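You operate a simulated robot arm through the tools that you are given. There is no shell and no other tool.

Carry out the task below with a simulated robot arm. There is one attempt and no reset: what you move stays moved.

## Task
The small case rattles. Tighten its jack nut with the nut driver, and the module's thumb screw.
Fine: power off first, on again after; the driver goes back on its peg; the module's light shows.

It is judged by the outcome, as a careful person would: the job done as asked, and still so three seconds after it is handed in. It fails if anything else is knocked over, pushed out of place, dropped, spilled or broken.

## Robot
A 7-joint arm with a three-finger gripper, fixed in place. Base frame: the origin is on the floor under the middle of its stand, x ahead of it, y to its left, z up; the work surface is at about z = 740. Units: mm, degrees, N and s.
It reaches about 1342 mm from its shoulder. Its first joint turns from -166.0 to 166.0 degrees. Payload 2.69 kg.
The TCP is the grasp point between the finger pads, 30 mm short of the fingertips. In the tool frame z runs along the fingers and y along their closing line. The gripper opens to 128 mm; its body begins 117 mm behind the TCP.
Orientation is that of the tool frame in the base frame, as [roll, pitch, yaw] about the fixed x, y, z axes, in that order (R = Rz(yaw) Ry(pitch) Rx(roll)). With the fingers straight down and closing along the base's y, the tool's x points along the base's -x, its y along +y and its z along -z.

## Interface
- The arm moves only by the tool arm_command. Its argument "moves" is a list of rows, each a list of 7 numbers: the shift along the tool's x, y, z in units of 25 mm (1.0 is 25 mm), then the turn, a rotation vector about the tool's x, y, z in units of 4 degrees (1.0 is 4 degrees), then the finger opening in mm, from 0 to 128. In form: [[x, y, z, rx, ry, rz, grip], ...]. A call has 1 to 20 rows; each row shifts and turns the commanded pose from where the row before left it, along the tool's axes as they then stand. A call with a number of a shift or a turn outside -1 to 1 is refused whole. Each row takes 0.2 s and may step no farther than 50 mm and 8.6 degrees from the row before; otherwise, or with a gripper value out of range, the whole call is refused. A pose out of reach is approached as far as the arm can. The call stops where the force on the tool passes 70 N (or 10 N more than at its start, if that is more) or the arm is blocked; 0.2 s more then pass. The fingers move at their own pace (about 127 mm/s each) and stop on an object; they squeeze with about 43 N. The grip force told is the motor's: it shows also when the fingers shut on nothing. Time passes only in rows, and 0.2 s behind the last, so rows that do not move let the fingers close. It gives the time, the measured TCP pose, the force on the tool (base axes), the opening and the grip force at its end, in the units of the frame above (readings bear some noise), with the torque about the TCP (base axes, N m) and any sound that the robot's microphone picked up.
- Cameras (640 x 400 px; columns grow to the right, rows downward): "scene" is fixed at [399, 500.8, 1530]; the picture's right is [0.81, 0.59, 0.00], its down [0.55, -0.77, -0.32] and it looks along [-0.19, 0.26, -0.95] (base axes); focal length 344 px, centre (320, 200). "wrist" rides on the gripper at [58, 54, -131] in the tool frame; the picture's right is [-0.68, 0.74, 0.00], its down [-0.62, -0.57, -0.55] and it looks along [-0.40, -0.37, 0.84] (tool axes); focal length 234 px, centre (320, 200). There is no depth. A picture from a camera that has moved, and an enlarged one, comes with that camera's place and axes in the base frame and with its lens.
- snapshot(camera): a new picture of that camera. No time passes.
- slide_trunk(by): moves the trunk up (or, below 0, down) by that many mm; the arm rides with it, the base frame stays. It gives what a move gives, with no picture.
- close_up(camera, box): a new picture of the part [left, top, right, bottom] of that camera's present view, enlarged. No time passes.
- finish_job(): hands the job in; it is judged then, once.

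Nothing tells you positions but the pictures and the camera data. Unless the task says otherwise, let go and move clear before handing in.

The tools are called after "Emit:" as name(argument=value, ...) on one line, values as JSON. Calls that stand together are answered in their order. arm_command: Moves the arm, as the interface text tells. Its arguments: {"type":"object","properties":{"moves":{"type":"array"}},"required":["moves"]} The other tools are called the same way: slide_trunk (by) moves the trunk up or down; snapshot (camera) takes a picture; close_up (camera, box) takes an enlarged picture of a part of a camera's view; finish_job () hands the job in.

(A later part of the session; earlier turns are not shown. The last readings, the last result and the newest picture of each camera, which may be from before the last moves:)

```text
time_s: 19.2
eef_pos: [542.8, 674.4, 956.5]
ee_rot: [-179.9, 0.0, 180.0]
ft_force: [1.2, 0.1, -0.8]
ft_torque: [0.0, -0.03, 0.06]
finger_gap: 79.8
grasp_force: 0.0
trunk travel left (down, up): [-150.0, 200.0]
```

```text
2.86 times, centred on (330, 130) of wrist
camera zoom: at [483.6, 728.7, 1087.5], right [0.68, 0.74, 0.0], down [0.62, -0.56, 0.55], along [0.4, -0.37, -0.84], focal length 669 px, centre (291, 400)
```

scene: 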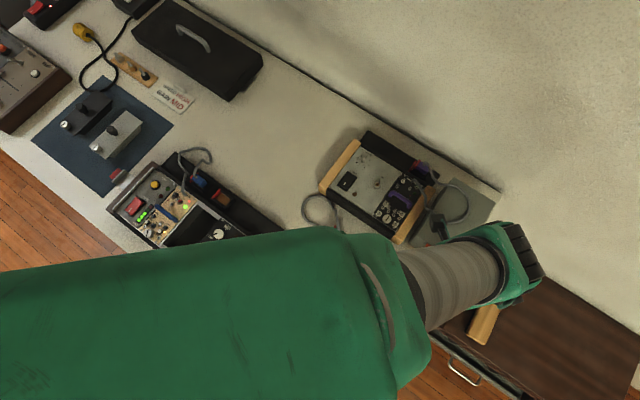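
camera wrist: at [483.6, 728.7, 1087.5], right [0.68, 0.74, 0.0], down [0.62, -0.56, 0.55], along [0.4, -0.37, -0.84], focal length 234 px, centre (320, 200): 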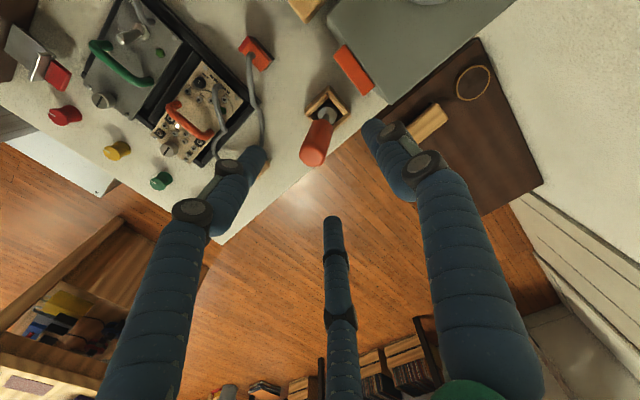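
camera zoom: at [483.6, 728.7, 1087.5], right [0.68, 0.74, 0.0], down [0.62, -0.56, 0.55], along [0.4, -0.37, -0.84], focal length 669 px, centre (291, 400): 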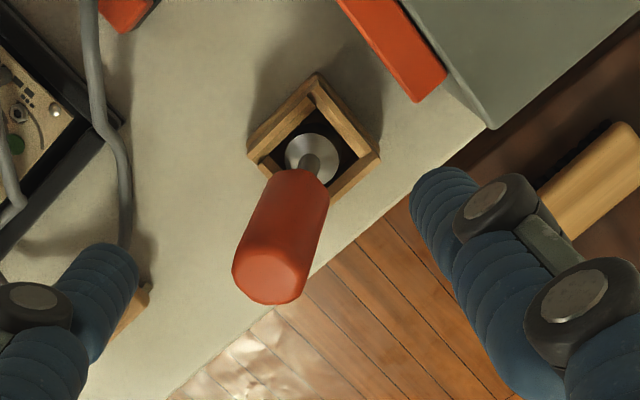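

The driver now leans about 14° toward ‑y in its holder, still upright enough to grip. I'll turn the gripper 60° so no finger points at the red pull, which also gives me a second view for measuring the lean.

Emit:
arm_command(moves=[[0, 0, 0, 0, 0, -1, 60], [0, 0, 0, 0, 0, -1, 60], [0, 0, 0, 0, 0, -1, 60], [0, 0, 0, 0, 0, -1, 60], [0, 0, 0, 0, 0, -1, 60], [0, 0, 0, 0, 0, -1, 60], [0, 0, 0, 0, 0, -1, 60], [0, 0, 0, 0, 0, -1, 60], [0, 0, 0, 0, 0, -1, 60], [0, 0, 0, 0, 0, -1, 60], [0, 0, 0, 0, 0, -1, 60], [0, 0, 0, 0, 0, -1, 60], [0, 0, 0, 0, 0, -1, 60], [0, 0, 0, 0, 0, -1, 60], [0, 0, 0, 0, 0, -1, 60], [0, 0, 0, 0, 0, 0, 60]])

Emit:
snapshot(camera="wrist")

Emit:
snapshot(camera="scene")

```text
time_s: 22.6
eef_pos: [542.1, 676.2, 954.8]
ee_rot: [180.0, 0.1, -120.0]
ft_force: [0.1, -0.2, -0.9]
ft_torque: [0.02, 0.02, 0.01]
finger_gap: 59.9
grasp_force: 0.1
trunk travel left (down, up): [-150.0, 200.0]
```

```text
taken
camera wrist: at [466.0, 652.0, 1087.2], right [-0.3, 0.95, 0.0], down [0.8, 0.25, 0.55], along [0.52, 0.17, -0.84], focal length 234 px, centre (320, 200)
```

wrist: 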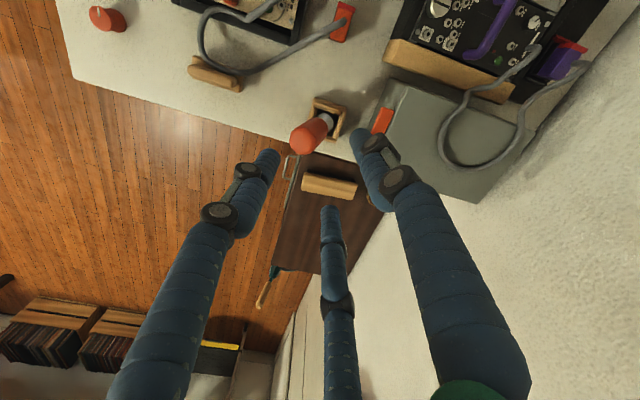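

```text
taken
```

scene: 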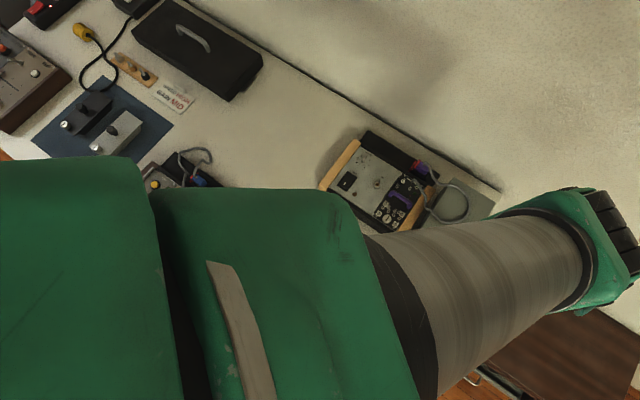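

Emit:
close_up(camera="wrist", box=[275, 80, 415, 180])

```text
4.00 times, centred on (345, 130) of wrist
camera zoom: at [466.0, 652.0, 1087.2], right [-0.3, 0.95, 0.0], down [0.8, 0.25, 0.55], along [0.52, 0.17, -0.84], focal length 937 px, centre (220, 480)
```

zoom: 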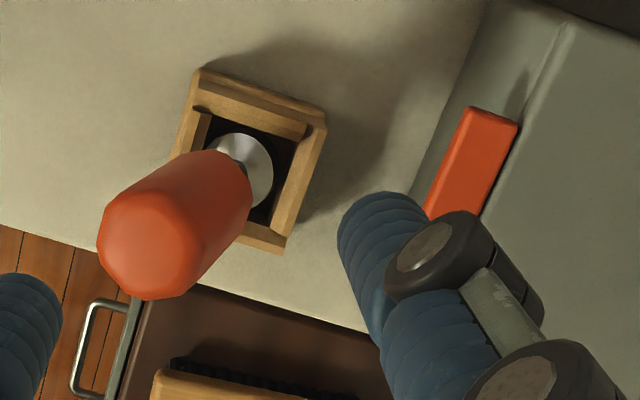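

I measure the leaning driver's axis from (545, 684, 764) up to about (550, 657, 853). I'll line the gripper up with that tilted axis above it.

Emit:
arm_command(moves=[[0.567, -0.614, 0.544, 0, 0, 0, 60], [0.567, -0.614, 0.544, 0, 0, 0, 60], [0, 0, 0, -0.6625, -0.77, 0, 60], [0, 0, 0, -0.6625, -0.77, 0, 60], [0, 0, 0, -0.6625, -0.77, 0, 60], [0, 0, 0, -0.6625, -0.77, 0, 60], [0, 0, 0, 0, 0, 0, 60], [0, 0, 0, 0, 0, 0, 60]])

Emit:
snapshot(camera="wrist")

Emit:
close_up(camera="wrist", box=[260, 80, 420, 200])

```text
time_s: 24.4
eef_pos: [554.3, 635.6, 928.0]
ee_rot: [169.0, 12.3, -121.1]
ft_force: [-0.8, 0.1, 0.0]
ft_torque: [0.0, -0.02, 0.0]
finger_gap: 59.8
grasp_force: 0.1
trunk travel left (down, up): [-150.0, 200.0]
```

```text
taken
camera wrist: at [485.1, 576.6, 1051.9], right [-0.29, 0.91, 0.28], down [0.83, 0.1, 0.55], along [0.48, 0.39, -0.78], focal length 234 px, centre (320, 200)
```

wrist: 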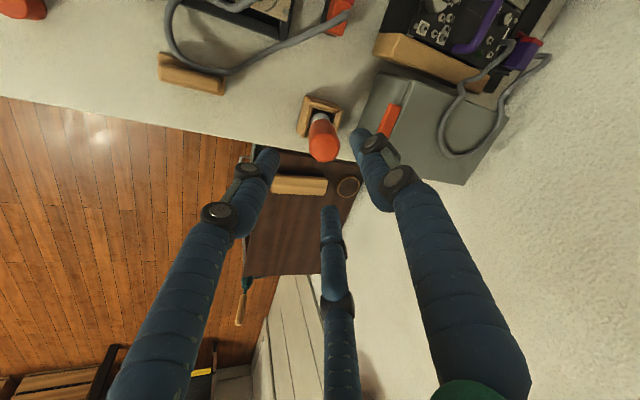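

```text
3.33 times, centred on (340, 140) of wrist
camera zoom: at [485.1, 576.6, 1051.9], right [-0.29, 0.91, 0.28], down [0.83, 0.1, 0.55], along [0.48, 0.39, -0.78], focal length 781 px, centre (253, 400)
```

zoom: 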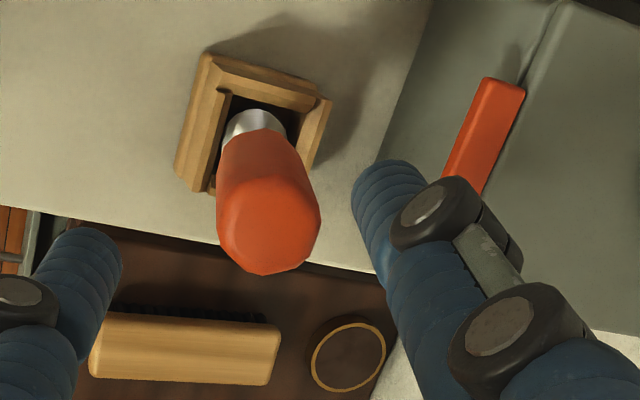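

A wider triangulation gives the handle top at about (547.5, 659, 859) and the socket at (544, 684, 761). I'll fine-tune the alignment and then slide down along the handle axis in steps.

Emit:
arm_command(moves=[[0, 0, 0, 0.445, 0.29, 0, 60], [-0.121, 0.269, 0.248, 0, 0, 0, 60], [0, 0, 0.8, 0, 0, 0, 60], [0, 0, 0.6, 0, 0, 0, 60], [0, 0, 0, 0, 0, 0, 60]])

Emit:
close_up(camera="wrist", box=[220, 60, 440, 220])

```text
time_s: 25.6
eef_pos: [548.7, 652.1, 888.2]
ee_rot: [171.2, 11.1, -120.9]
ft_force: [-0.1, -0.8, -0.4]
ft_torque: [0.0, -0.02, 0.01]
finger_gap: 60.0
grasp_force: 0.0
trunk travel left (down, up): [-150.0, 200.0]
```

```text
2.50 times, centred on (330, 140) of wrist
camera zoom: at [477.8, 596.8, 1013.8], right [-0.29, 0.92, 0.24], down [0.82, 0.11, 0.56], along [0.49, 0.36, -0.79], focal length 585 px, centre (295, 350)
```

zoom: 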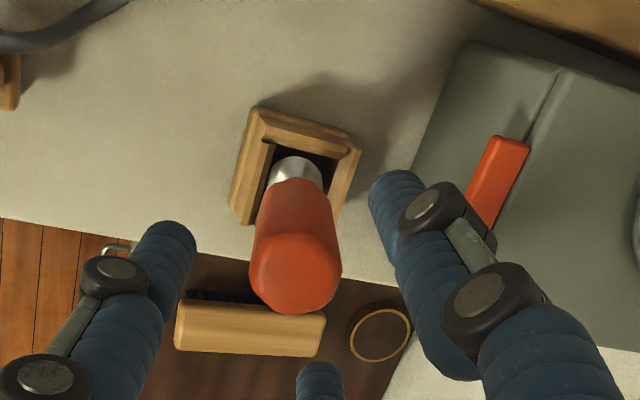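

The axis is lined up within about 2 mm. I'll slide the rest of the way down in moderate steps and close.

Emit:
arm_command(moves=[[0, 0, 0.5, 0, 0, 0, 60], [0, 0, 0.5, 0, 0, 0, 60], [0, 0, 0.5, 0, 0, 0, 60], [0, 0, 0.5, 0, 0, 0, 60], [0, 0, 0, 0, 0, 0, 60]])

Emit:
close_up(camera="wrist", box=[220, 60, 440, 220])

```text
time_s: 26.8
eef_pos: [547.2, 663.5, 841.7]
ee_rot: [171.2, 11.1, -120.9]
ft_force: [-0.8, -0.4, -0.2]
ft_torque: [-0.02, 0.01, -0.01]
finger_gap: 59.9
grasp_force: 0.0
trunk travel left (down, up): [-150.0, 200.0]
```

```text
2.50 times, centred on (330, 140) of wrist
camera zoom: at [475.8, 609.0, 965.6], right [-0.29, 0.92, 0.24], down [0.82, 0.11, 0.56], along [0.49, 0.36, -0.79], focal length 585 px, centre (295, 350)
```

zoom: 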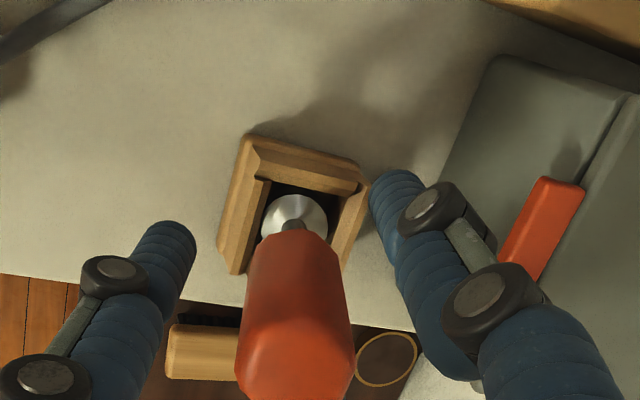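

Emit:
arm_command(moves=[[0, 0, 0.3, 0, 0, 0, 60], [0, 0, 0.3, 0, 0, 0, 60], [0, 0, 0, 0, 0, 0, 60], [0, 0, 0, 0, 0, 0, 40], [0, 0, 0, 0, 0, 0, 30], [0, 0, 0, 0, 0, 0, 20], [0, 0, 0, 0, 0, 0, 0], [0, 0, 0, 0, 0, 0, 0]])

Emit:
close_up(camera="wrist", box=[220, 60, 440, 220])

```text
time_s: 28.6
eef_pos: [546.1, 667.5, 825.5]
ee_rot: [171.0, 11.1, -120.9]
ft_force: [3.8, -0.9, 1.5]
ft_torque: [-0.1, -0.26, -0.02]
finger_gap: 27.7
grasp_force: 43.0
trunk travel left (down, up): [-150.0, 200.0]
```

```text
2.50 times, centred on (330, 140) of wrist
camera zoom: at [475.2, 612.3, 951.2], right [-0.29, 0.92, 0.24], down [0.82, 0.11, 0.56], along [0.49, 0.36, -0.79], focal length 585 px, centre (295, 350)
```

zoom: 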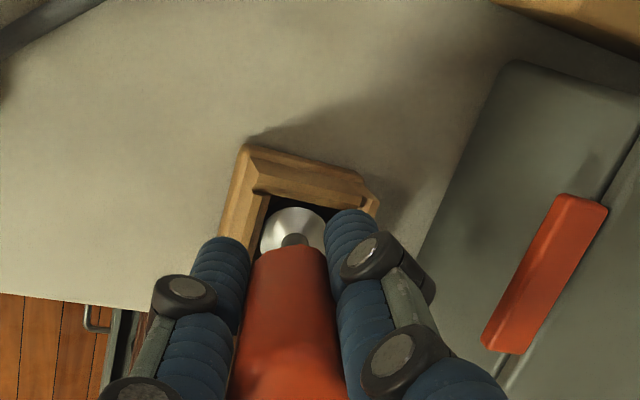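

Handle gripped (27.7 mm). I'll straighten the driver upright about its base before lifting it off the peg.

Emit:
arm_command(moves=[[-0.085, 0.067, 0.003, 0.275, 0.349, 0, 0], [-0.085, 0.067, 0.003, 0.275, 0.349, 0, 0], [-0.085, 0.067, 0.003, 0.275, 0.349, 0, 0], [-0.085, 0.067, 0.003, 0.275, 0.349, 0, 0], [0, 0, 0, 0, 0, 0, 0]])

```text
time_s: 29.8
eef_pos: [546.6, 676.8, 826.1]
ee_rot: [175.5, 5.4, -120.3]
ft_force: [10.2, -15.5, -6.0]
ft_torque: [-1.12, -0.73, -0.04]
finger_gap: 27.6
grasp_force: 43.4
trunk travel left (down, up): [-150.0, 200.0]
```

A sideways force of about 18 N acts 72 mm below the grip, so the driver pivots higher than I assumed; I'll correct for that and finish straightening.

Emit:
arm_command(moves=[[0.06, -0.046, 0, 0, 0, 0, 0], [0, 0, 0, 0, 0, 0, 0]])

```text
time_s: 30.4
eef_pos: [545.3, 677.0, 829.2]
ee_rot: [175.6, 5.6, -120.3]
ft_force: [3.6, -6.6, -2.0]
ft_torque: [-0.43, -0.23, -0.01]
finger_gap: 27.7
grasp_force: 43.4
trunk travel left (down, up): [-150.0, 200.0]
```

Emit:
arm_command(moves=[[-0.04, 0.025, 0.0025, 0.275, 0.349, 0, 0], [-0.07, 0.055, 0.0025, 0.275, 0.349, 0, 0], [0, 0, 0, 0, 0, 0, 0]])

Emit:
close_up(camera="wrist", box=[220, 60, 440, 220])

```text
time_s: 31.2
eef_pos: [544.8, 680.7, 828.1]
ee_rot: [177.8, 2.7, -120.1]
ft_force: [0.7, 0.9, -0.3]
ft_torque: [0.0, -0.03, 0.04]
finger_gap: 27.5
grasp_force: 43.3
trunk travel left (down, up): [-150.0, 200.0]
```

```text
2.50 times, centred on (330, 140) of wrist
camera zoom: at [470.4, 648.0, 959.2], right [-0.3, 0.95, 0.06], down [0.8, 0.22, 0.56], along [0.52, 0.21, -0.83], focal length 585 px, centre (295, 350)
```

zoom: 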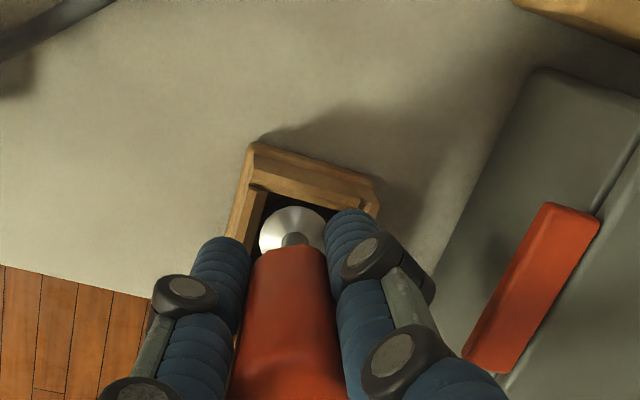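

Emit:
arm_command(moves=[[-0.07, 0.055, 0.0025, 0.275, 0.349, 0, 0], [-0.07, 0.055, 0.0025, 0.275, 0.349, 0, 0], [0, 0, 0, 0, 0, 0, 0]])

```text
time_s: 32.0
eef_pos: [545.3, 683.8, 829.1]
ee_rot: [-180.0, -0.1, -120.1]
ft_force: [1.2, 1.5, 0.2]
ft_torque: [0.08, -0.14, -0.01]
finger_gap: 27.8
grasp_force: 42.6
trunk travel left (down, up): [-150.0, 200.0]
```

The driver is upright again with almost no side force (TCP 545.3, 683.8, 829.1 when seated). Now I lift it straight up, slowly at first.

Emit:
arm_command(moves=[[0, 0, -0.2, 0, 0, 0, 0], [0, 0, -0.2, 0, 0, 0, 0], [0, 0, -0.2, 0, 0, 0, 0], [0, 0, -0.2, 0, 0, 0, 0], [0, 0, 0, 0, 0, 0, 0]])

Emit:
close_up(camera="wrist", box=[220, 60, 440, 220])

```text
time_s: 33.2
eef_pos: [543.2, 683.1, 847.6]
ee_rot: [179.9, -0.1, -120.0]
ft_force: [-0.4, 0.4, -0.5]
ft_torque: [-0.02, -0.03, -0.02]
finger_gap: 27.8
grasp_force: 43.0
trunk travel left (down, up): [-150.0, 200.0]
```

```text
2.50 times, centred on (330, 140) of wrist
camera zoom: at [468.0, 660.2, 980.1], right [-0.3, 0.95, 0.0], down [0.8, 0.25, 0.55], along [0.52, 0.16, -0.84], focal length 585 px, centre (295, 350)
```

zoom: 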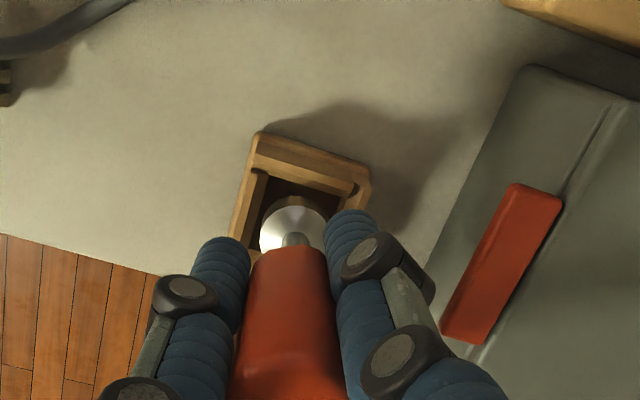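

The driver came free. Lifting to a safe travel height and looking at the empty peg for the return later.

Emit:
arm_command(moves=[[0, 0, -0.6, 0, 0, 0, 0], [0, 0, -1, 0, 0, 0, 0], [0, 0, -1, 0, 0, 0, 0], [0, 0, -1, 0, 0, 0, 0], [0, 0, -1, 0, 0, 0, 0], [0, 0, -1, 0, 0, 0, 0], [0, 0, -0.5, 0, 0, 0, 0], [0, 0, 0, 0, 0, 0, 0]])

Emit:
snapshot(camera="wrist")

Emit:
close_up(camera="wrist", box=[240, 80, 400, 220])

```text
time_s: 35.0
eef_pos: [544.9, 684.2, 1001.2]
ee_rot: [179.9, -0.1, -120.0]
ft_force: [0.7, 0.3, -0.5]
ft_torque: [0.04, -0.04, -0.02]
finger_gap: 27.8
grasp_force: 42.9
trunk travel left (down, up): [-150.0, 200.0]
```

```text
taken
camera wrist: at [468.7, 660.3, 1133.2], right [-0.3, 0.95, 0.0], down [0.8, 0.25, 0.55], along [0.52, 0.16, -0.84], focal length 234 px, centre (320, 200)
```

wrist: 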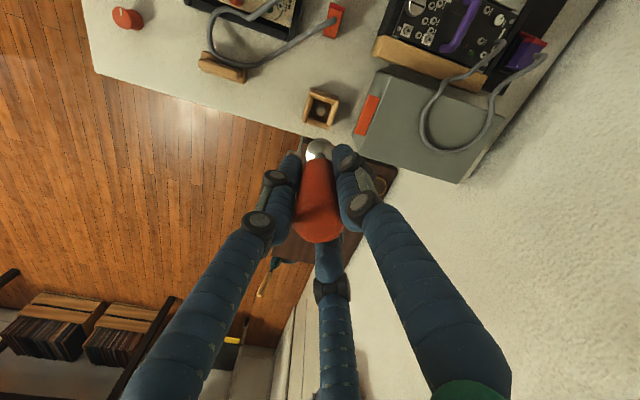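

```text
2.86 times, centred on (320, 150) of wrist
camera zoom: at [468.7, 660.3, 1133.2], right [-0.3, 0.95, 0.0], down [0.8, 0.25, 0.55], along [0.52, 0.16, -0.84], focal length 669 px, centre (320, 343)
```

zoom: 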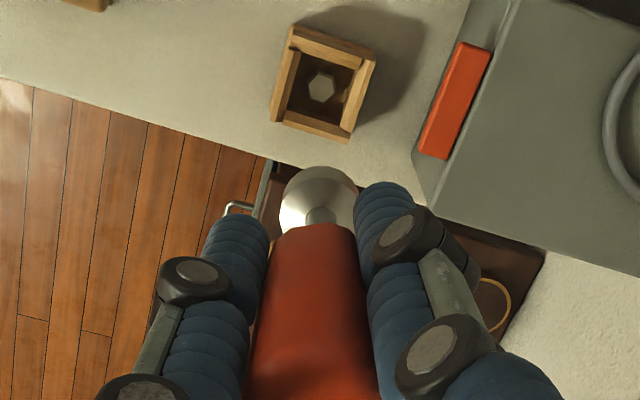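

The peg is a hex post, which tells me the socket's hex orientation. Zooming in on it.

Emit:
close_up(camera="wrist", box=[296, 82, 346, 132])

Emit:
close_up(camera="scene", box=[355, 165, 395, 190])

Emit:
snapshot(camera="scene")

```text
8.00 times, centred on (321, 107) of wrist
camera zoom: at [468.7, 660.3, 1133.2], right [-0.3, 0.95, 0.0], down [0.8, 0.25, 0.55], along [0.52, 0.16, -0.84], focal length 1873 px, centre (312, 944)
```

zoom: 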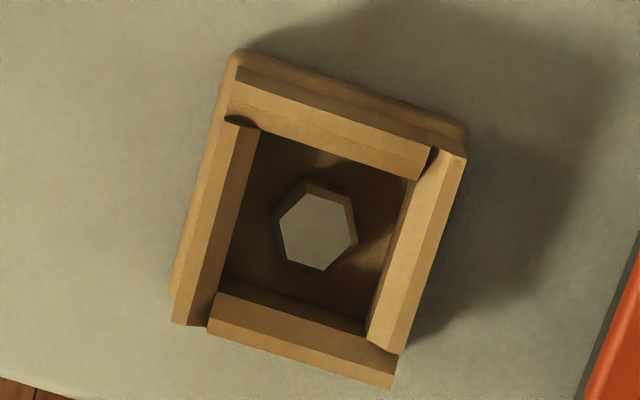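

```text
16.00 times, centred on (375, 178) of scene
camera zoom: at [399.0, 500.8, 1530.0], right [0.81, 0.59, 0.0], down [0.55, -0.77, -0.32], along [-0.19, 0.26, -0.95], focal length 5507 px, centre (-560, 560)
```

zoom: 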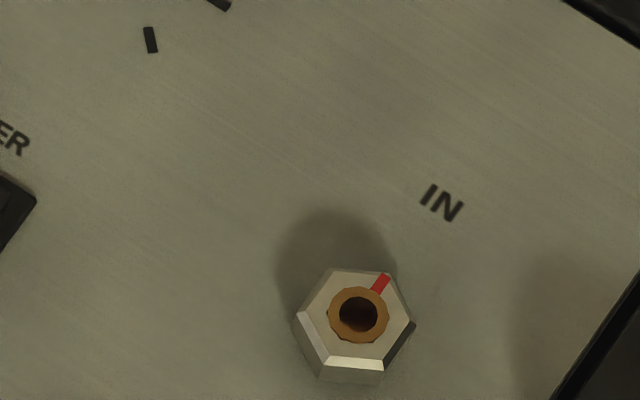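

```text
taken
```

scene: 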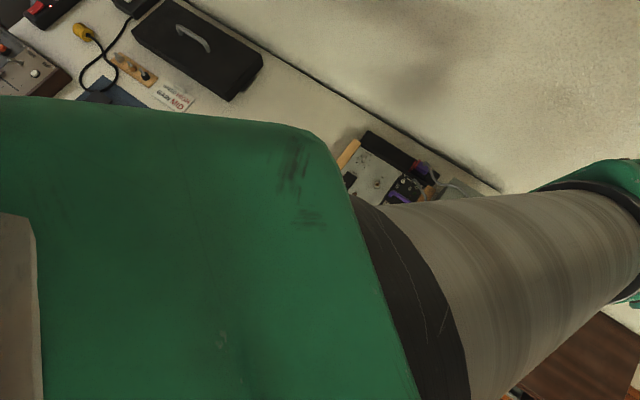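

The peg's hex points at ±y, and the nut's hex is oriented the same way, so at this gripper yaw the socket should match the nut. I'll carry the driver at height to above the nut at about (336.7, 806.8).

Emit:
arm_command(moves=[[-0.008, 0.966, 0, 0, 0, 0, 0], [-0.008, 0.966, 0, 0, 0, 0, 0], [-0.008, 0.966, 0, 0, 0, 0, 0], [-0.008, 0.966, 0, 0, 0, 0, 0], [-0.008, 0.966, 0, 0, 0, 0, 0], [-0.008, 0.966, 0, 0, 0, 0, 0], [-0.008, 0.966, 0, 0, 0, 0, 0], [-0.008, 0.966, 0, 0, 0, 0, 0], [-0.008, 0.966, 0, 0, 0, 0, 0], [-0.008, 0.966, 0, 0, 0, 0, 0], [0, 0, 0.8, 0, 0, 0, 0], [0, 0, 0.8, 0, 0, 0, 0], [0, 0, 0, 0, 0, 0, 0]])

Emit:
snapshot(camera="wrist")

Emit:
snapshot(camera="scene")

```text
time_s: 37.8
eef_pos: [336.5, 807.1, 960.0]
ee_rot: [-180.0, -0.1, -120.0]
ft_force: [0.4, -0.2, -0.8]
ft_torque: [-0.02, 0.05, 0.01]
finger_gap: 27.7
grasp_force: 42.8
trunk travel left (down, up): [-150.0, 200.0]
```

```text
taken
camera wrist: at [261.0, 783.2, 1093.0], right [-0.3, 0.95, 0.0], down [0.8, 0.25, 0.55], along [0.52, 0.16, -0.84], focal length 234 px, centre (320, 200)
```

wrist: 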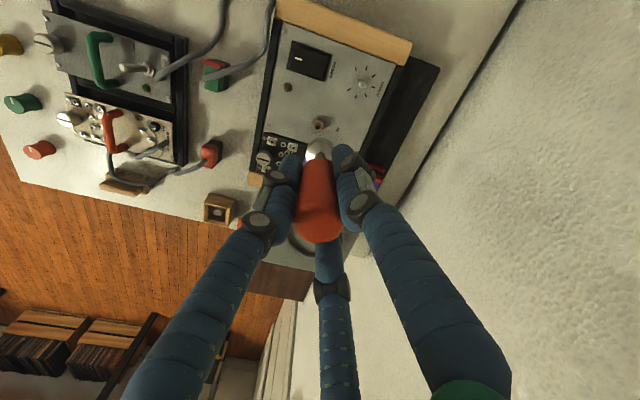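

```text
taken
```

scene: 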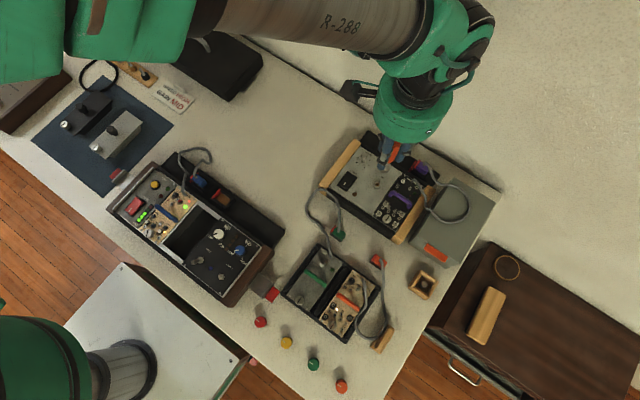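

Emit:
close_up(camera="scene", box=[355, 130, 425, 195])

Emit:
close_up(camera="wrist", box=[290, 110, 350, 170])

Emit:
close_up(camera="scene", box=[395, 230, 455, 300])

```text
6.15 times, centred on (390, 162) of scene
camera zoom: at [399.0, 500.8, 1530.0], right [0.81, 0.59, 0.0], down [0.55, -0.77, -0.32], along [-0.19, 0.26, -0.95], focal length 2118 px, centre (-111, 431)
```

zoom: 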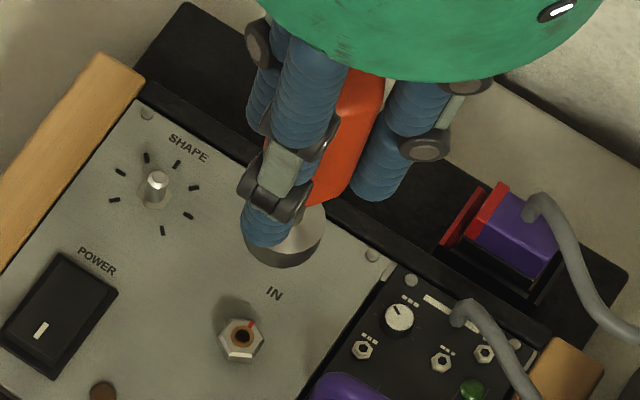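

```text
6.67 times, centred on (320, 140) of wrist
camera zoom: at [261.0, 783.2, 1093.0], right [-0.3, 0.95, 0.0], down [0.8, 0.25, 0.55], along [0.52, 0.16, -0.84], focal length 1561 px, centre (320, 600)
```

zoom: 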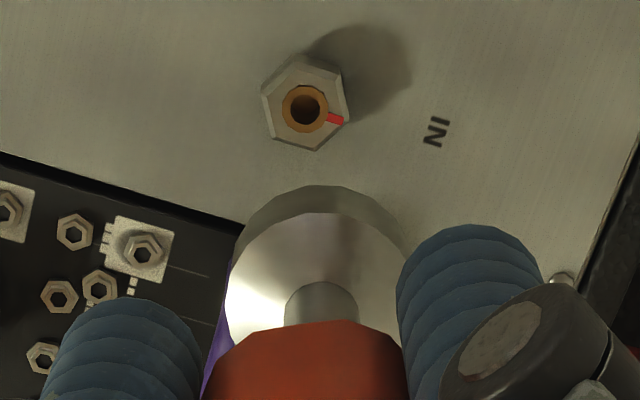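

```text
5.71 times, centred on (425, 265) of scene
camera zoom: at [399.0, 500.8, 1530.0], right [0.81, 0.59, 0.0], down [0.55, -0.77, -0.32], along [-0.19, 0.26, -0.95], focal length 1967 px, centre (-280, -171)
```

zoom: 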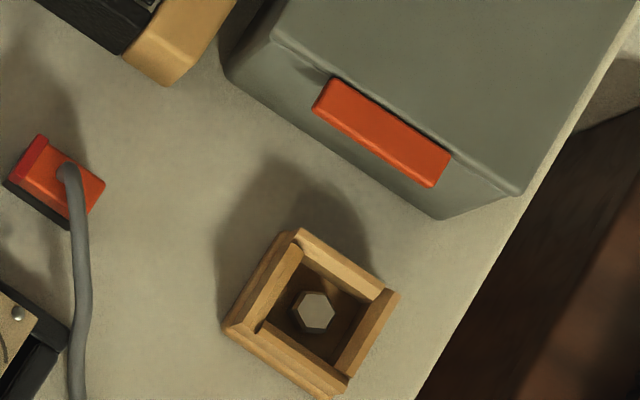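

Emit:
close_up(camera="scene", box=[370, 150, 415, 190])

```text
10.00 times, centred on (392, 170) of scene
camera zoom: at [399.0, 500.8, 1530.0], right [0.81, 0.59, 0.0], down [0.55, -0.77, -0.32], along [-0.19, 0.26, -0.95], focal length 3442 px, centre (-405, 500)
```

zoom: 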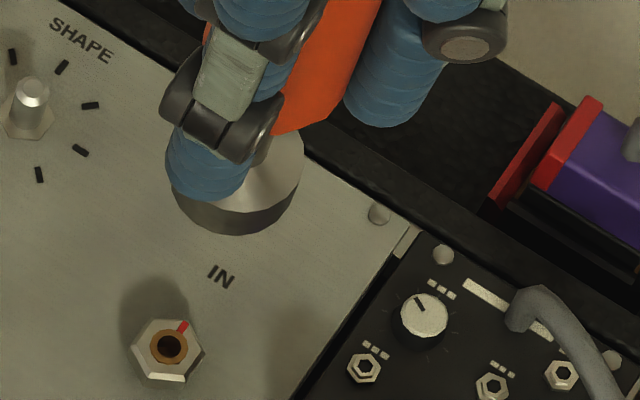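

The driver appears to hang slightly off-axis in the grip (socket offset about −3, +2 mm). I'll shift to compensate, lower until the socket is just above the nut, and compare in both views.

Emit:
arm_command(moves=[[0.006, -0.133, 0.6, 0, 0, 0, 0], [0, 0, 0.6, 0, 0, 0, 0], [0, 0, 0.6, 0, 0, 0, 0], [0, 0, 0.6, 0, 0, 0, 0], [0, 0, 0, 0, 0, 0, 0], [0, 0, 0, 0, 0, 0, 0]])

Emit:
close_up(camera="scene", box=[360, 155, 405, 195])

Emit:
close_up(camera="wrist", box=[290, 110, 350, 170])

```text
time_s: 39.2
eef_pos: [339.6, 804.1, 900.9]
ee_rot: [-180.0, -0.1, -120.0]
ft_force: [0.0, -0.4, -1.1]
ft_torque: [0.02, -0.01, -0.02]
finger_gap: 27.4
grasp_force: 43.4
trunk travel left (down, up): [-150.0, 200.0]
```

```text
10.00 times, centred on (382, 175) of scene
camera zoom: at [399.0, 500.8, 1530.0], right [0.81, 0.59, 0.0], down [0.55, -0.77, -0.32], along [-0.19, 0.26, -0.95], focal length 3442 px, centre (-305, 450)
```

zoom: 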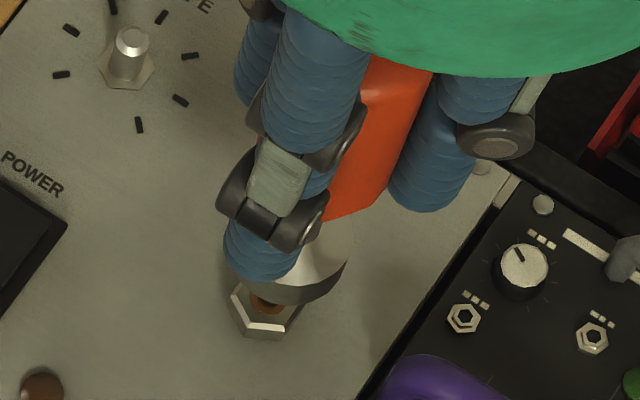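

```text
6.67 times, centred on (320, 140) of wrist
camera zoom: at [263.3, 781.0, 1033.2], right [-0.3, 0.95, 0.0], down [0.8, 0.25, 0.55], along [0.52, 0.16, -0.84], focal length 1561 px, centre (320, 600)
```

zoom: 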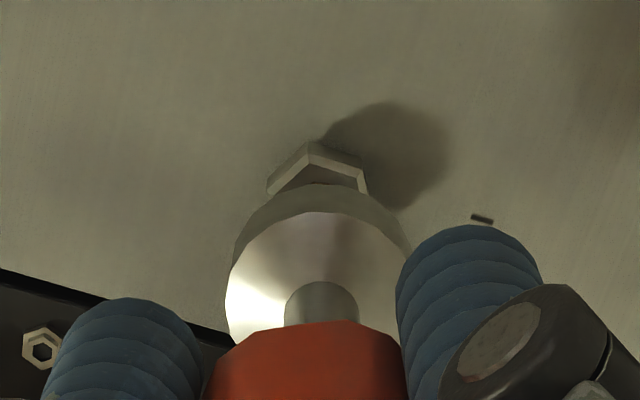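

Emit:
close_up(camera="scene", box=[372, 172, 400, 190])

Emit:
close_up(camera="wrist", box=[302, 125, 342, 155])

```text
16.00 times, centred on (386, 181) of scene
camera zoom: at [399.0, 500.8, 1530.0], right [0.81, 0.59, 0.0], down [0.55, -0.77, -0.32], along [-0.19, 0.26, -0.95], focal length 5507 px, centre (-736, 504)
```

zoom: 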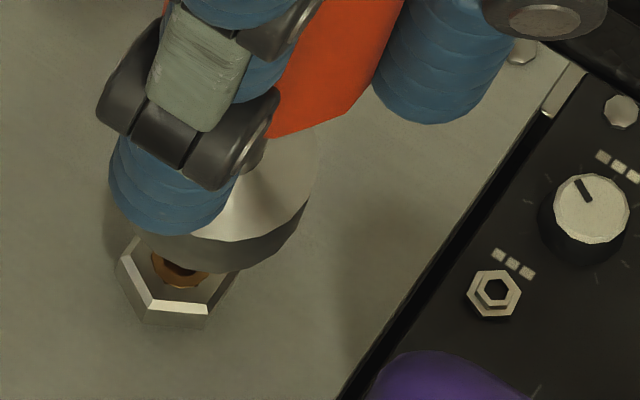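

```text
13.33 times, centred on (322, 140) of wrist
camera zoom: at [263.3, 781.0, 1033.2], right [-0.3, 0.95, 0.0], down [0.8, 0.25, 0.55], along [0.52, 0.16, -0.84], focal length 3122 px, centre (293, 1000)
```

zoom: 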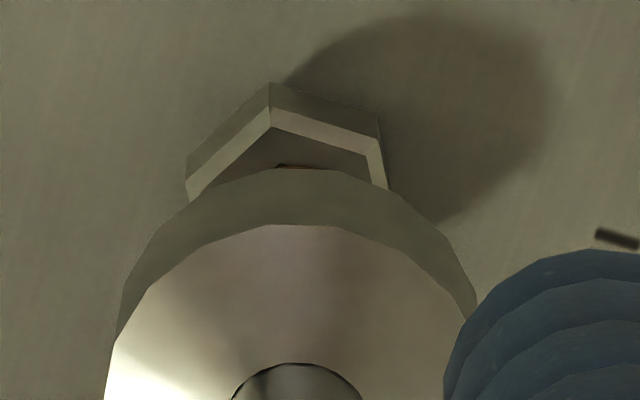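

Both views agree the socket needs to move about 2 mm toward +x to be centred over the nut. I'll shift and lower to just above it.

Emit:
arm_command(moves=[[-0.063, -0.061, 0, 0, 0, 0, 0], [0, 0, 0.4, 0, 0, 0, 0], [0, 0, 0.3, 0, 0, 0, 0], [0, 0, 0, 0, 0, 0, 0], [0, 0, 0, 0, 0, 0, 0]])

Emit:
close_up(camera="scene", box=[366, 170, 394, 190])

Emit:
close_up(camera="wrist", box=[302, 125, 342, 155])

```text
time_s: 40.4
eef_pos: [341.6, 806.1, 883.8]
ee_rot: [179.9, -0.1, -120.0]
ft_force: [0.2, 0.7, -1.0]
ft_torque: [-0.01, 0.0, 0.01]
finger_gap: 27.5
grasp_force: 42.7
trunk travel left (down, up): [-150.0, 200.0]
```

```text
16.00 times, centred on (380, 180) of scene
camera zoom: at [399.0, 500.8, 1530.0], right [0.81, 0.59, 0.0], down [0.55, -0.77, -0.32], along [-0.19, 0.26, -0.95], focal length 5507 px, centre (-640, 520)
```

zoom: 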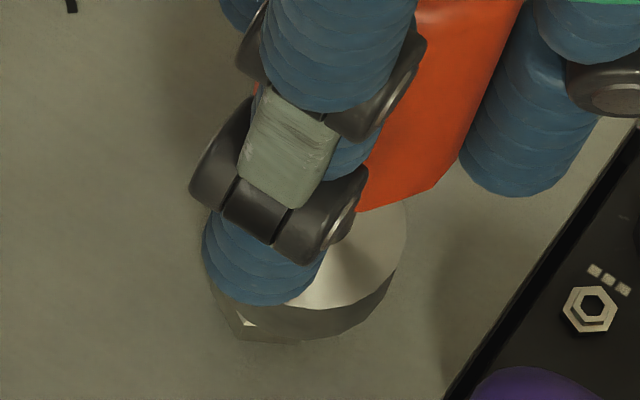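

```text
13.33 times, centred on (322, 140) of wrist
camera zoom: at [265.5, 781.6, 1015.4], right [-0.3, 0.95, 0.0], down [0.8, 0.25, 0.55], along [0.52, 0.16, -0.84], focal length 3122 px, centre (293, 1000)
```

zoom: 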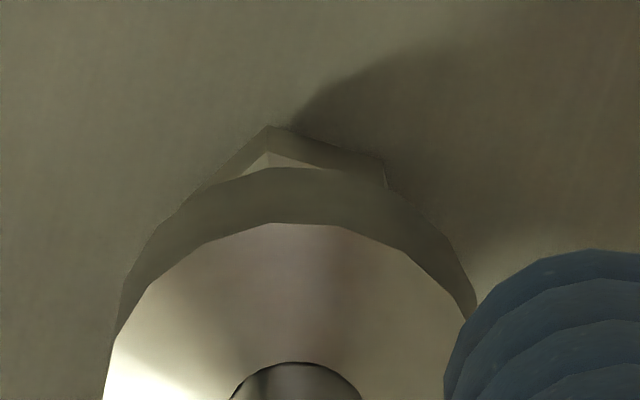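

The scene view now shows the socket concentric with the nut. I'll lower in small steps and feel for contact.

Emit:
arm_command(moves=[[0, 0, 0.12, 0, 0, 0, 0], [0, 0, 0.12, 0, 0, 0, 0], [0, 0, 0, 0, 0, 0, 0]])

```text
time_s: 41.2
eef_pos: [342.1, 806.8, 878.9]
ee_rot: [179.9, -0.1, -120.0]
ft_force: [0.3, 0.0, -0.7]
ft_torque: [0.0, 0.0, 0.02]
finger_gap: 27.6
grasp_force: 42.7
trunk travel left (down, up): [-150.0, 200.0]
```

Emit:
arm_command(moves=[[0, 0, 0.08, 0, 0, 0, 0], [0, 0, 0.08, 0, 0, 0, 0], [0, 0, 0, 0, 0, 0, 0]])

```text
time_s: 42.0
eef_pos: [341.2, 805.3, 873.1]
ee_rot: [-180.0, -0.1, -119.9]
ft_force: [0.3, 0.0, -0.6]
ft_torque: [-0.01, -0.01, 0.01]
finger_gap: 27.5
grasp_force: 42.6
trunk travel left (down, up): [-150.0, 200.0]
```

Emit:
arm_command(moves=[[0, 0, 0.06, 0, 0, 0, 0], [0, 0, 0.06, 0, 0, 0, 0], [0, 0, 0, 0, 0, 0, 0]])

Emit:
close_up(camera="scene", box=[366, 170, 394, 190])

Emit:
close_up(camera="wrist", box=[302, 125, 342, 155])

```text
time_s: 42.8
eef_pos: [341.8, 806.1, 870.5]
ee_rot: [180.0, 0.0, -120.1]
ft_force: [-7.3, -1.1, 7.1]
ft_torque: [-0.16, 0.55, 0.02]
finger_gap: 27.2
grasp_force: 43.2
trunk travel left (down, up): [-150.0, 200.0]
```

```text
16.00 times, centred on (380, 180) of scene
camera zoom: at [399.0, 500.8, 1530.0], right [0.81, 0.59, 0.0], down [0.55, -0.77, -0.32], along [-0.19, 0.26, -0.95], focal length 5507 px, centre (-640, 520)
```

zoom: 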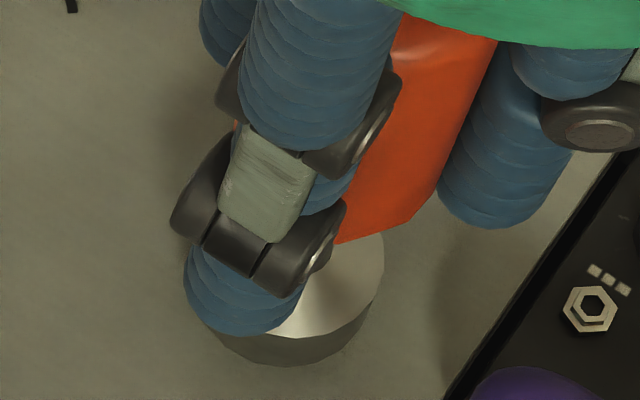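

```text
13.33 times, centred on (322, 140) of wrist
camera zoom: at [264.7, 781.4, 1003.0], right [-0.3, 0.95, 0.0], down [0.8, 0.25, 0.55], along [0.52, 0.16, -0.84], focal length 3122 px, centre (293, 1000)
```

zoom: 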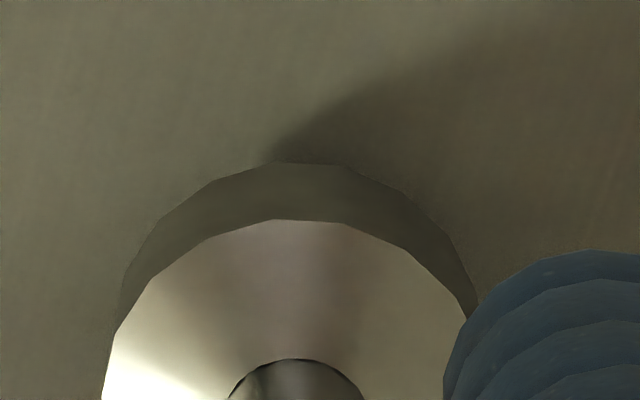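

Light contact, with the nut pushing the socket toward −x: the lead-in is found. I'll ease −x by about 1.2 mm and continue down gently.

Emit:
arm_command(moves=[[0.031, 0.038, 0, 0, 0, 0, 0], [0, 0, 0.04, 0, 0, 0, 0], [0, 0, 0, 0, 0, 0, 0]])

```text
time_s: 43.6
eef_pos: [340.3, 804.3, 868.8]
ee_rot: [-179.9, -0.1, -119.9]
ft_force: [0.2, -1.9, -1.3]
ft_torque: [-0.02, 0.01, -0.01]
finger_gap: 27.2
grasp_force: 43.3
trunk travel left (down, up): [-150.0, 200.0]
```

Emit:
arm_command(moves=[[0, 0, 0.06, 0, 0, 0, 0], [0, 0, 0.06, 0, 0, 0, 0], [0, 0, 0, 0, 0, 0, 0]])

```text
time_s: 44.4
eef_pos: [339.8, 804.8, 866.5]
ee_rot: [180.0, -0.1, -120.0]
ft_force: [-0.1, -1.3, 0.1]
ft_torque: [-0.08, 0.02, -0.01]
finger_gap: 27.1
grasp_force: 42.9
trunk travel left (down, up): [-150.0, 200.0]
```

Emit:
arm_command(moves=[[0, 0, 0.06, 0, 0, 0, 0], [0, 0, 0.06, 0, 0, 0, 0], [0, 0, 0, 0, 0, 0, 0]])

Emit:
close_up(camera="scene", box=[366, 170, 394, 190])

```text
time_s: 45.2
eef_pos: [340.4, 805.1, 863.9]
ee_rot: [-180.0, 0.0, -119.9]
ft_force: [0.9, -4.1, 5.5]
ft_torque: [-0.41, 0.0, 0.05]
finger_gap: 26.9
grasp_force: 42.9
trunk travel left (down, up): [-150.0, 200.0]
```

```text
16.00 times, centred on (380, 180) of scene
camera zoom: at [399.0, 500.8, 1530.0], right [0.81, 0.59, 0.0], down [0.55, -0.77, -0.32], along [-0.19, 0.26, -0.95], focal length 5507 px, centre (-640, 520)
```

zoom: 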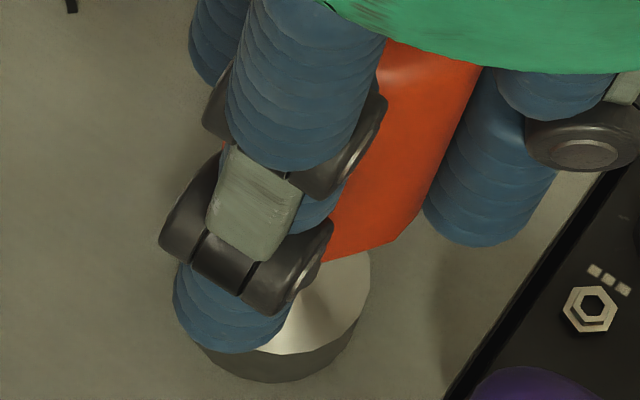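

The socket now sits low around the nut with light contact. I'll relieve the small side load and try a slow clockwise turn to feel for engagement.

Emit:
arm_command(moves=[[0.017, -0.01, 0, 0, 0, 0, 0], [0, 0, 0, 0, 0, 0.5, 0], [0, 0, 0, 0, 0, 0.5, 0], [0, 0, 0, 0, 0, 0.5, 0], [0, 0, 0, 0, 0, 0, 0]])

```text
time_s: 46.4
eef_pos: [339.7, 805.8, 864.0]
ee_rot: [-180.0, -0.1, -126.1]
ft_force: [-0.1, 0.6, 6.2]
ft_torque: [0.04, 0.03, 0.04]
finger_gap: 27.1
grasp_force: 42.7
trunk travel left (down, up): [-150.0, 200.0]
```

Emit:
arm_command(moves=[[0, 0, 0, 0, 0, 0.5, 0], [0, 0, 0, 0, 0, 0.5, 0], [0, 0, 0, 0, 0, 0.5, 0], [0, 0, 0, 0, 0, 0.5, 0], [0, 0, 0, 0, 0, 0, 0]])

```text
time_s: 47.6
eef_pos: [340.7, 805.9, 863.2]
ee_rot: [-179.9, 0.0, -134.2]
ft_force: [1.3, 2.8, 8.1]
ft_torque: [0.19, 0.06, 0.0]
finger_gap: 26.9
grasp_force: 43.0
trunk travel left (down, up): [-150.0, 200.0]
```

Emit:
arm_command(moves=[[0, 0, 0, 0, 0, 0.5, 0], [0, 0, 0, 0, 0, 0.5, 0], [0, 0, 0, 0, 0, 0.5, 0], [0, 0, 0, 0, 0, 0.5, 0], [0, 0, 0, 0, 0, 0.5, 0], [0, 0, 0, 0, 0, 0.5, 0], [0, 0, 0, 0, 0, 0.5, 0], [0, 0, 0, 0, 0, 0.5, 0], [0, 0, 0, 0, 0, 0, 0]])

Emit:
close_up(camera="scene", box=[360, 160, 400, 190])

Emit:
close_up(camera="wrist", box=[280, 100, 360, 180])

```text
time_s: 49.6
eef_pos: [340.5, 804.5, 862.4]
ee_rot: [180.0, 0.0, -150.1]
ft_force: [0.6, 4.7, 7.6]
ft_torque: [0.34, 0.09, 0.02]
finger_gap: 26.9
grasp_force: 43.2
trunk travel left (down, up): [-150.0, 200.0]
```

```text
13.33 times, centred on (380, 175) of scene
camera zoom: at [399.0, 500.8, 1530.0], right [0.81, 0.59, 0.0], down [0.55, -0.77, -0.32], along [-0.19, 0.26, -0.95], focal length 4590 px, centre (-480, 533)
```

zoom: 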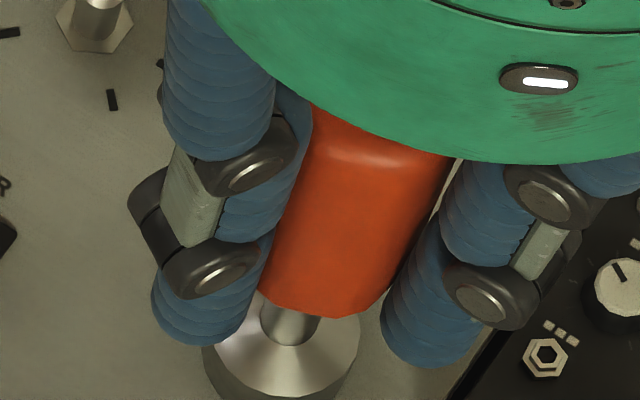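

```text
5.00 times, centred on (320, 140) of wrist
camera zoom: at [262.5, 822.1, 995.6], right [0.22, 0.98, 0.0], down [0.82, -0.18, 0.55], along [0.53, -0.12, -0.84], focal length 1171 px, centre (320, 500)
```

zoom: 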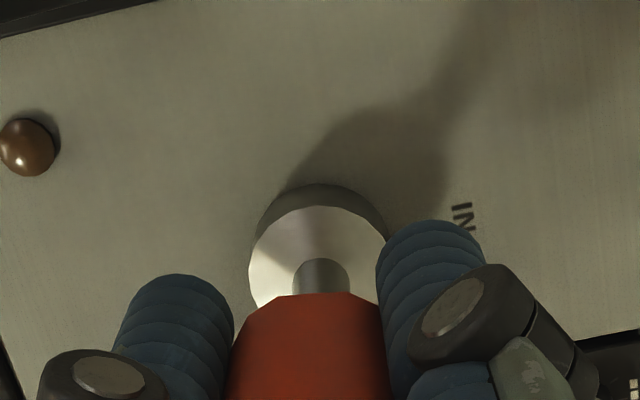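

Emit:
close_up(camera="scene", box=[366, 175, 396, 195])

```text
16.00 times, centred on (381, 185) of scene
camera zoom: at [399.0, 500.8, 1530.0], right [0.81, 0.59, 0.0], down [0.55, -0.77, -0.32], along [-0.19, 0.26, -0.95], focal length 5507 px, centre (-656, 440)
```

zoom: 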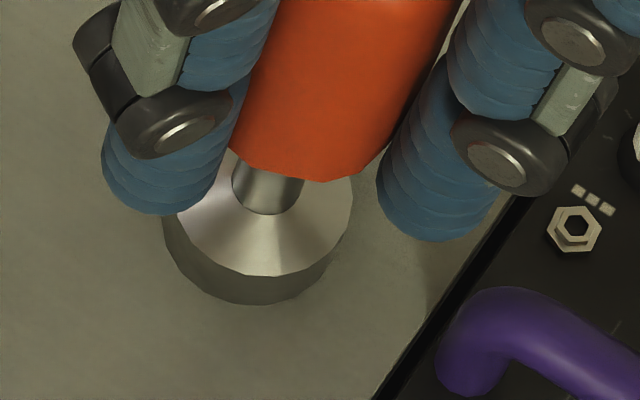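

The socket bottom is at panel level with the nut inside it, so it is engaged and the nut turns freely so far. I'll keep turning clockwise and watch the torque.

Emit:
arm_command(moves=[[-0.01, 0.017, 0, 0, 0, 1, 0], [0, 0, 0, 0, 0, 1, 0], [0, 0, 0, 0, 0, 1, 0], [0, 0, 0, 0, 0, 1, 0], [0, 0, 0, 0, 0, 1, 0], [0, 0, 0, 0, 0, 1, 0], [0, 0, 0, 0, 0, 1, 0], [0, 0, 0, 0, 0, 0, 0]])

```text
time_s: 51.4
eef_pos: [340.4, 805.3, 863.0]
ee_rot: [179.9, 0.0, -178.1]
ft_force: [4.2, 3.3, 5.6]
ft_torque: [0.18, -0.19, 0.05]
finger_gap: 26.9
grasp_force: 42.2
trunk travel left (down, up): [-150.0, 200.0]
```

Emit:
arm_command(moves=[[-0.02, 0.014, 0, 0, 0, 1, 0], [0, 0, 0, 0, 0, 1, 0], [0, 0, 0, 0, 0, 1, 0], [0, 0, 0, 0, 0, 1, 0], [0, 0, 0, 0, 0, 1, 0], [0, 0, 0, 0, 0, 1, 0], [0, 0, 0, 0, 0, 1, 0], [0, 0, 0, 0, 0, 1, 0], [0, 0, 0, 0, 0, 0, 0]])

```text
time_s: 53.4
eef_pos: [340.5, 804.0, 864.4]
ee_rot: [180.0, -0.1, 149.8]
ft_force: [-2.5, -1.6, 5.8]
ft_torque: [-0.08, 0.19, 0.02]
finger_gap: 26.9
grasp_force: 42.6
trunk travel left (down, up): [-150.0, 200.0]
```

Emit:
arm_command(moves=[[0, 0, 0, 0, 0, 1, 0], [0, 0, 0, 0, 0, 1, 0], [0, 0, 0, 0, 0, 1, 0], [0, 0, 0, 0, 0, 1, 0], [0, 0, 0, 0, 0, 1, 0], [0, 0, 0, 0, 0, 1, 0], [0, 0, 0, 0, 0, 1, 0], [0, 0, 0, 0, 0, 1, 0], [0, 0, 0, 0, 0, 1, 0], [0, 0, 0, 0, 0, 1, 0], [0, 0, 0, 0, 0, 0, 0]])

```text
time_s: 55.8
eef_pos: [340.5, 805.5, 864.6]
ee_rot: [-179.9, 0.1, 110.0]
ft_force: [3.2, -0.1, 1.4]
ft_torque: [0.02, -0.2, 0.26]
finger_gap: 26.6
grasp_force: 42.9
trunk travel left (down, up): [-150.0, 200.0]
```

Torque about the axis is starting to rise (0.26 N·m). I'll continue more slowly.

Emit:
arm_command(moves=[[0, 0, 0, 0, 0, 0.5, 0], [0, 0, 0, 0, 0, 0.5, 0], [0, 0, 0, 0, 0, 0.5, 0], [0, 0, 0, 0, 0, 0.5, 0], [0, 0, 0, 0, 0, 0, 0]])

```text
time_s: 57.0
eef_pos: [339.7, 804.8, 863.9]
ee_rot: [-180.0, 0.0, 102.0]
ft_force: [1.9, -2.4, 0.6]
ft_torque: [-0.12, -0.18, 0.28]
finger_gap: 26.9
grasp_force: 42.6
trunk travel left (down, up): [-150.0, 200.0]
```

Emit:
arm_command(moves=[[0, 0, 0.03, 0, 0, 0.5, 0], [0, 0, 0, 0, 0, 0.5, 0], [0, 0, 0, 0, 0, 0.5, 0], [0, 0, 0, 0, 0, 0.5, 0], [0, 0, 0, 0, 0, 0.5, 0], [0, 0, 0, 0, 0, 0, 0]])

```text
time_s: 58.4
eef_pos: [339.8, 805.3, 864.2]
ee_rot: [-180.0, 0.0, 91.9]
ft_force: [-2.8, -3.0, 9.3]
ft_torque: [-0.06, 0.23, 0.07]
finger_gap: 27.5
grasp_force: 43.2
trunk travel left (down, up): [-150.0, 200.0]
```

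Emit:
close_up(camera="scene", box=[360, 160, 400, 195])

Emit:
snapshot(camera="wrist")

Emit:
close_up(camera="wrist", box=[280, 100, 360, 180])

```text
11.43 times, centred on (380, 178) of scene
camera zoom: at [399.0, 500.8, 1530.0], right [0.81, 0.59, 0.0], down [0.55, -0.77, -0.32], along [-0.19, 0.26, -0.95], focal length 3934 px, centre (-366, 457)
```

zoom: 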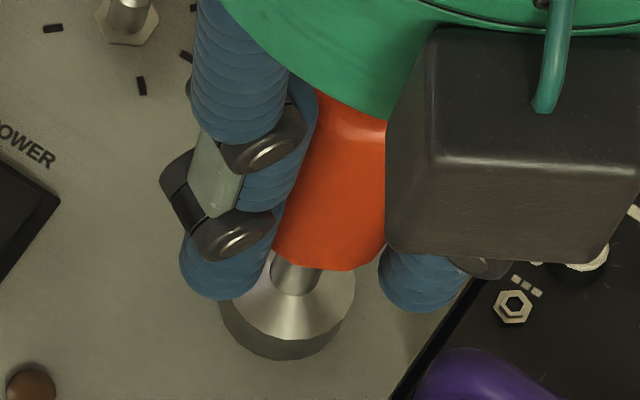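

```text
taken
camera wrist: at [392.2, 865.4, 995.2], right [0.76, -0.65, 0.0], down [-0.54, -0.63, 0.55], along [-0.36, -0.42, -0.84], focal length 234 px, centre (320, 200)
```

wrist: 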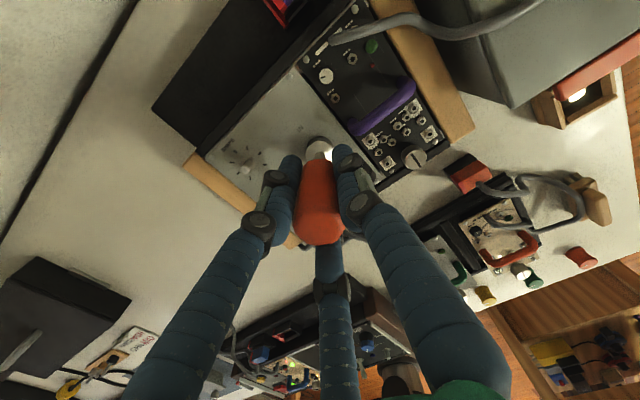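

```text
5.00 times, centred on (320, 140) of wrist
camera zoom: at [392.2, 865.4, 995.2], right [0.76, -0.65, 0.0], down [-0.54, -0.63, 0.55], along [-0.36, -0.42, -0.84], focal length 1171 px, centre (320, 500)
```

zoom: 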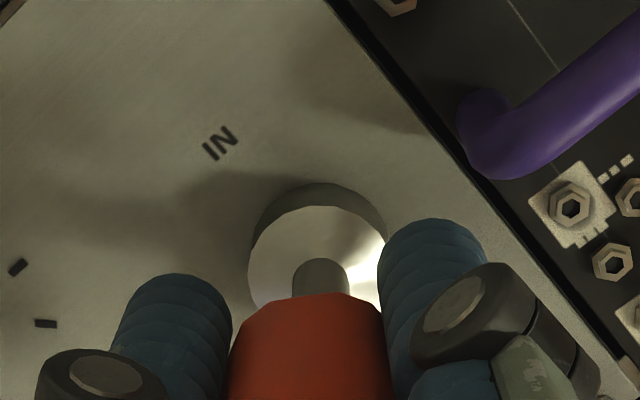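

Still seated at panel level. I'll keep turning in small steps and track the torque.

Emit:
arm_command(moves=[[0, 0, 0, 0, 0, 0.5, 0], [0, 0, 0, 0, 0, 0.5, 0], [0, 0, 0, 0, 0, 0.5, 0], [0, 0, 0, 0, 0, 0.5, 0], [0, 0, 0, 0, 0, 0, 0]])

Emit:
arm_command(moves=[[0, 0, 0, 0, 0, 0.5, 0], [0, 0, 0, 0, 0, 0.5, 0], [0, 0, 0, 0, 0, 0.5, 0], [0, 0, 0, 0, 0, 0.5, 0], [0, 0, 0, 0, 0, 0, 0]])

```text
time_s: 59.6
eef_pos: [341.2, 805.8, 863.9]
ee_rot: [-180.0, 0.1, 83.9]
ft_force: [1.5, -3.0, 10.2]
ft_torque: [-0.06, -0.13, -0.02]
finger_gap: 27.6
grasp_force: 42.5
trunk travel left (down, up): [-150.0, 200.0]
```

```text
time_s: 60.8
eef_pos: [341.4, 804.9, 862.7]
ee_rot: [-179.8, 0.0, 76.1]
ft_force: [0.8, -2.7, 10.8]
ft_torque: [-0.11, -0.15, 0.07]
finger_gap: 27.0
grasp_force: 42.9
trunk travel left (down, up): [-150.0, 200.0]
```

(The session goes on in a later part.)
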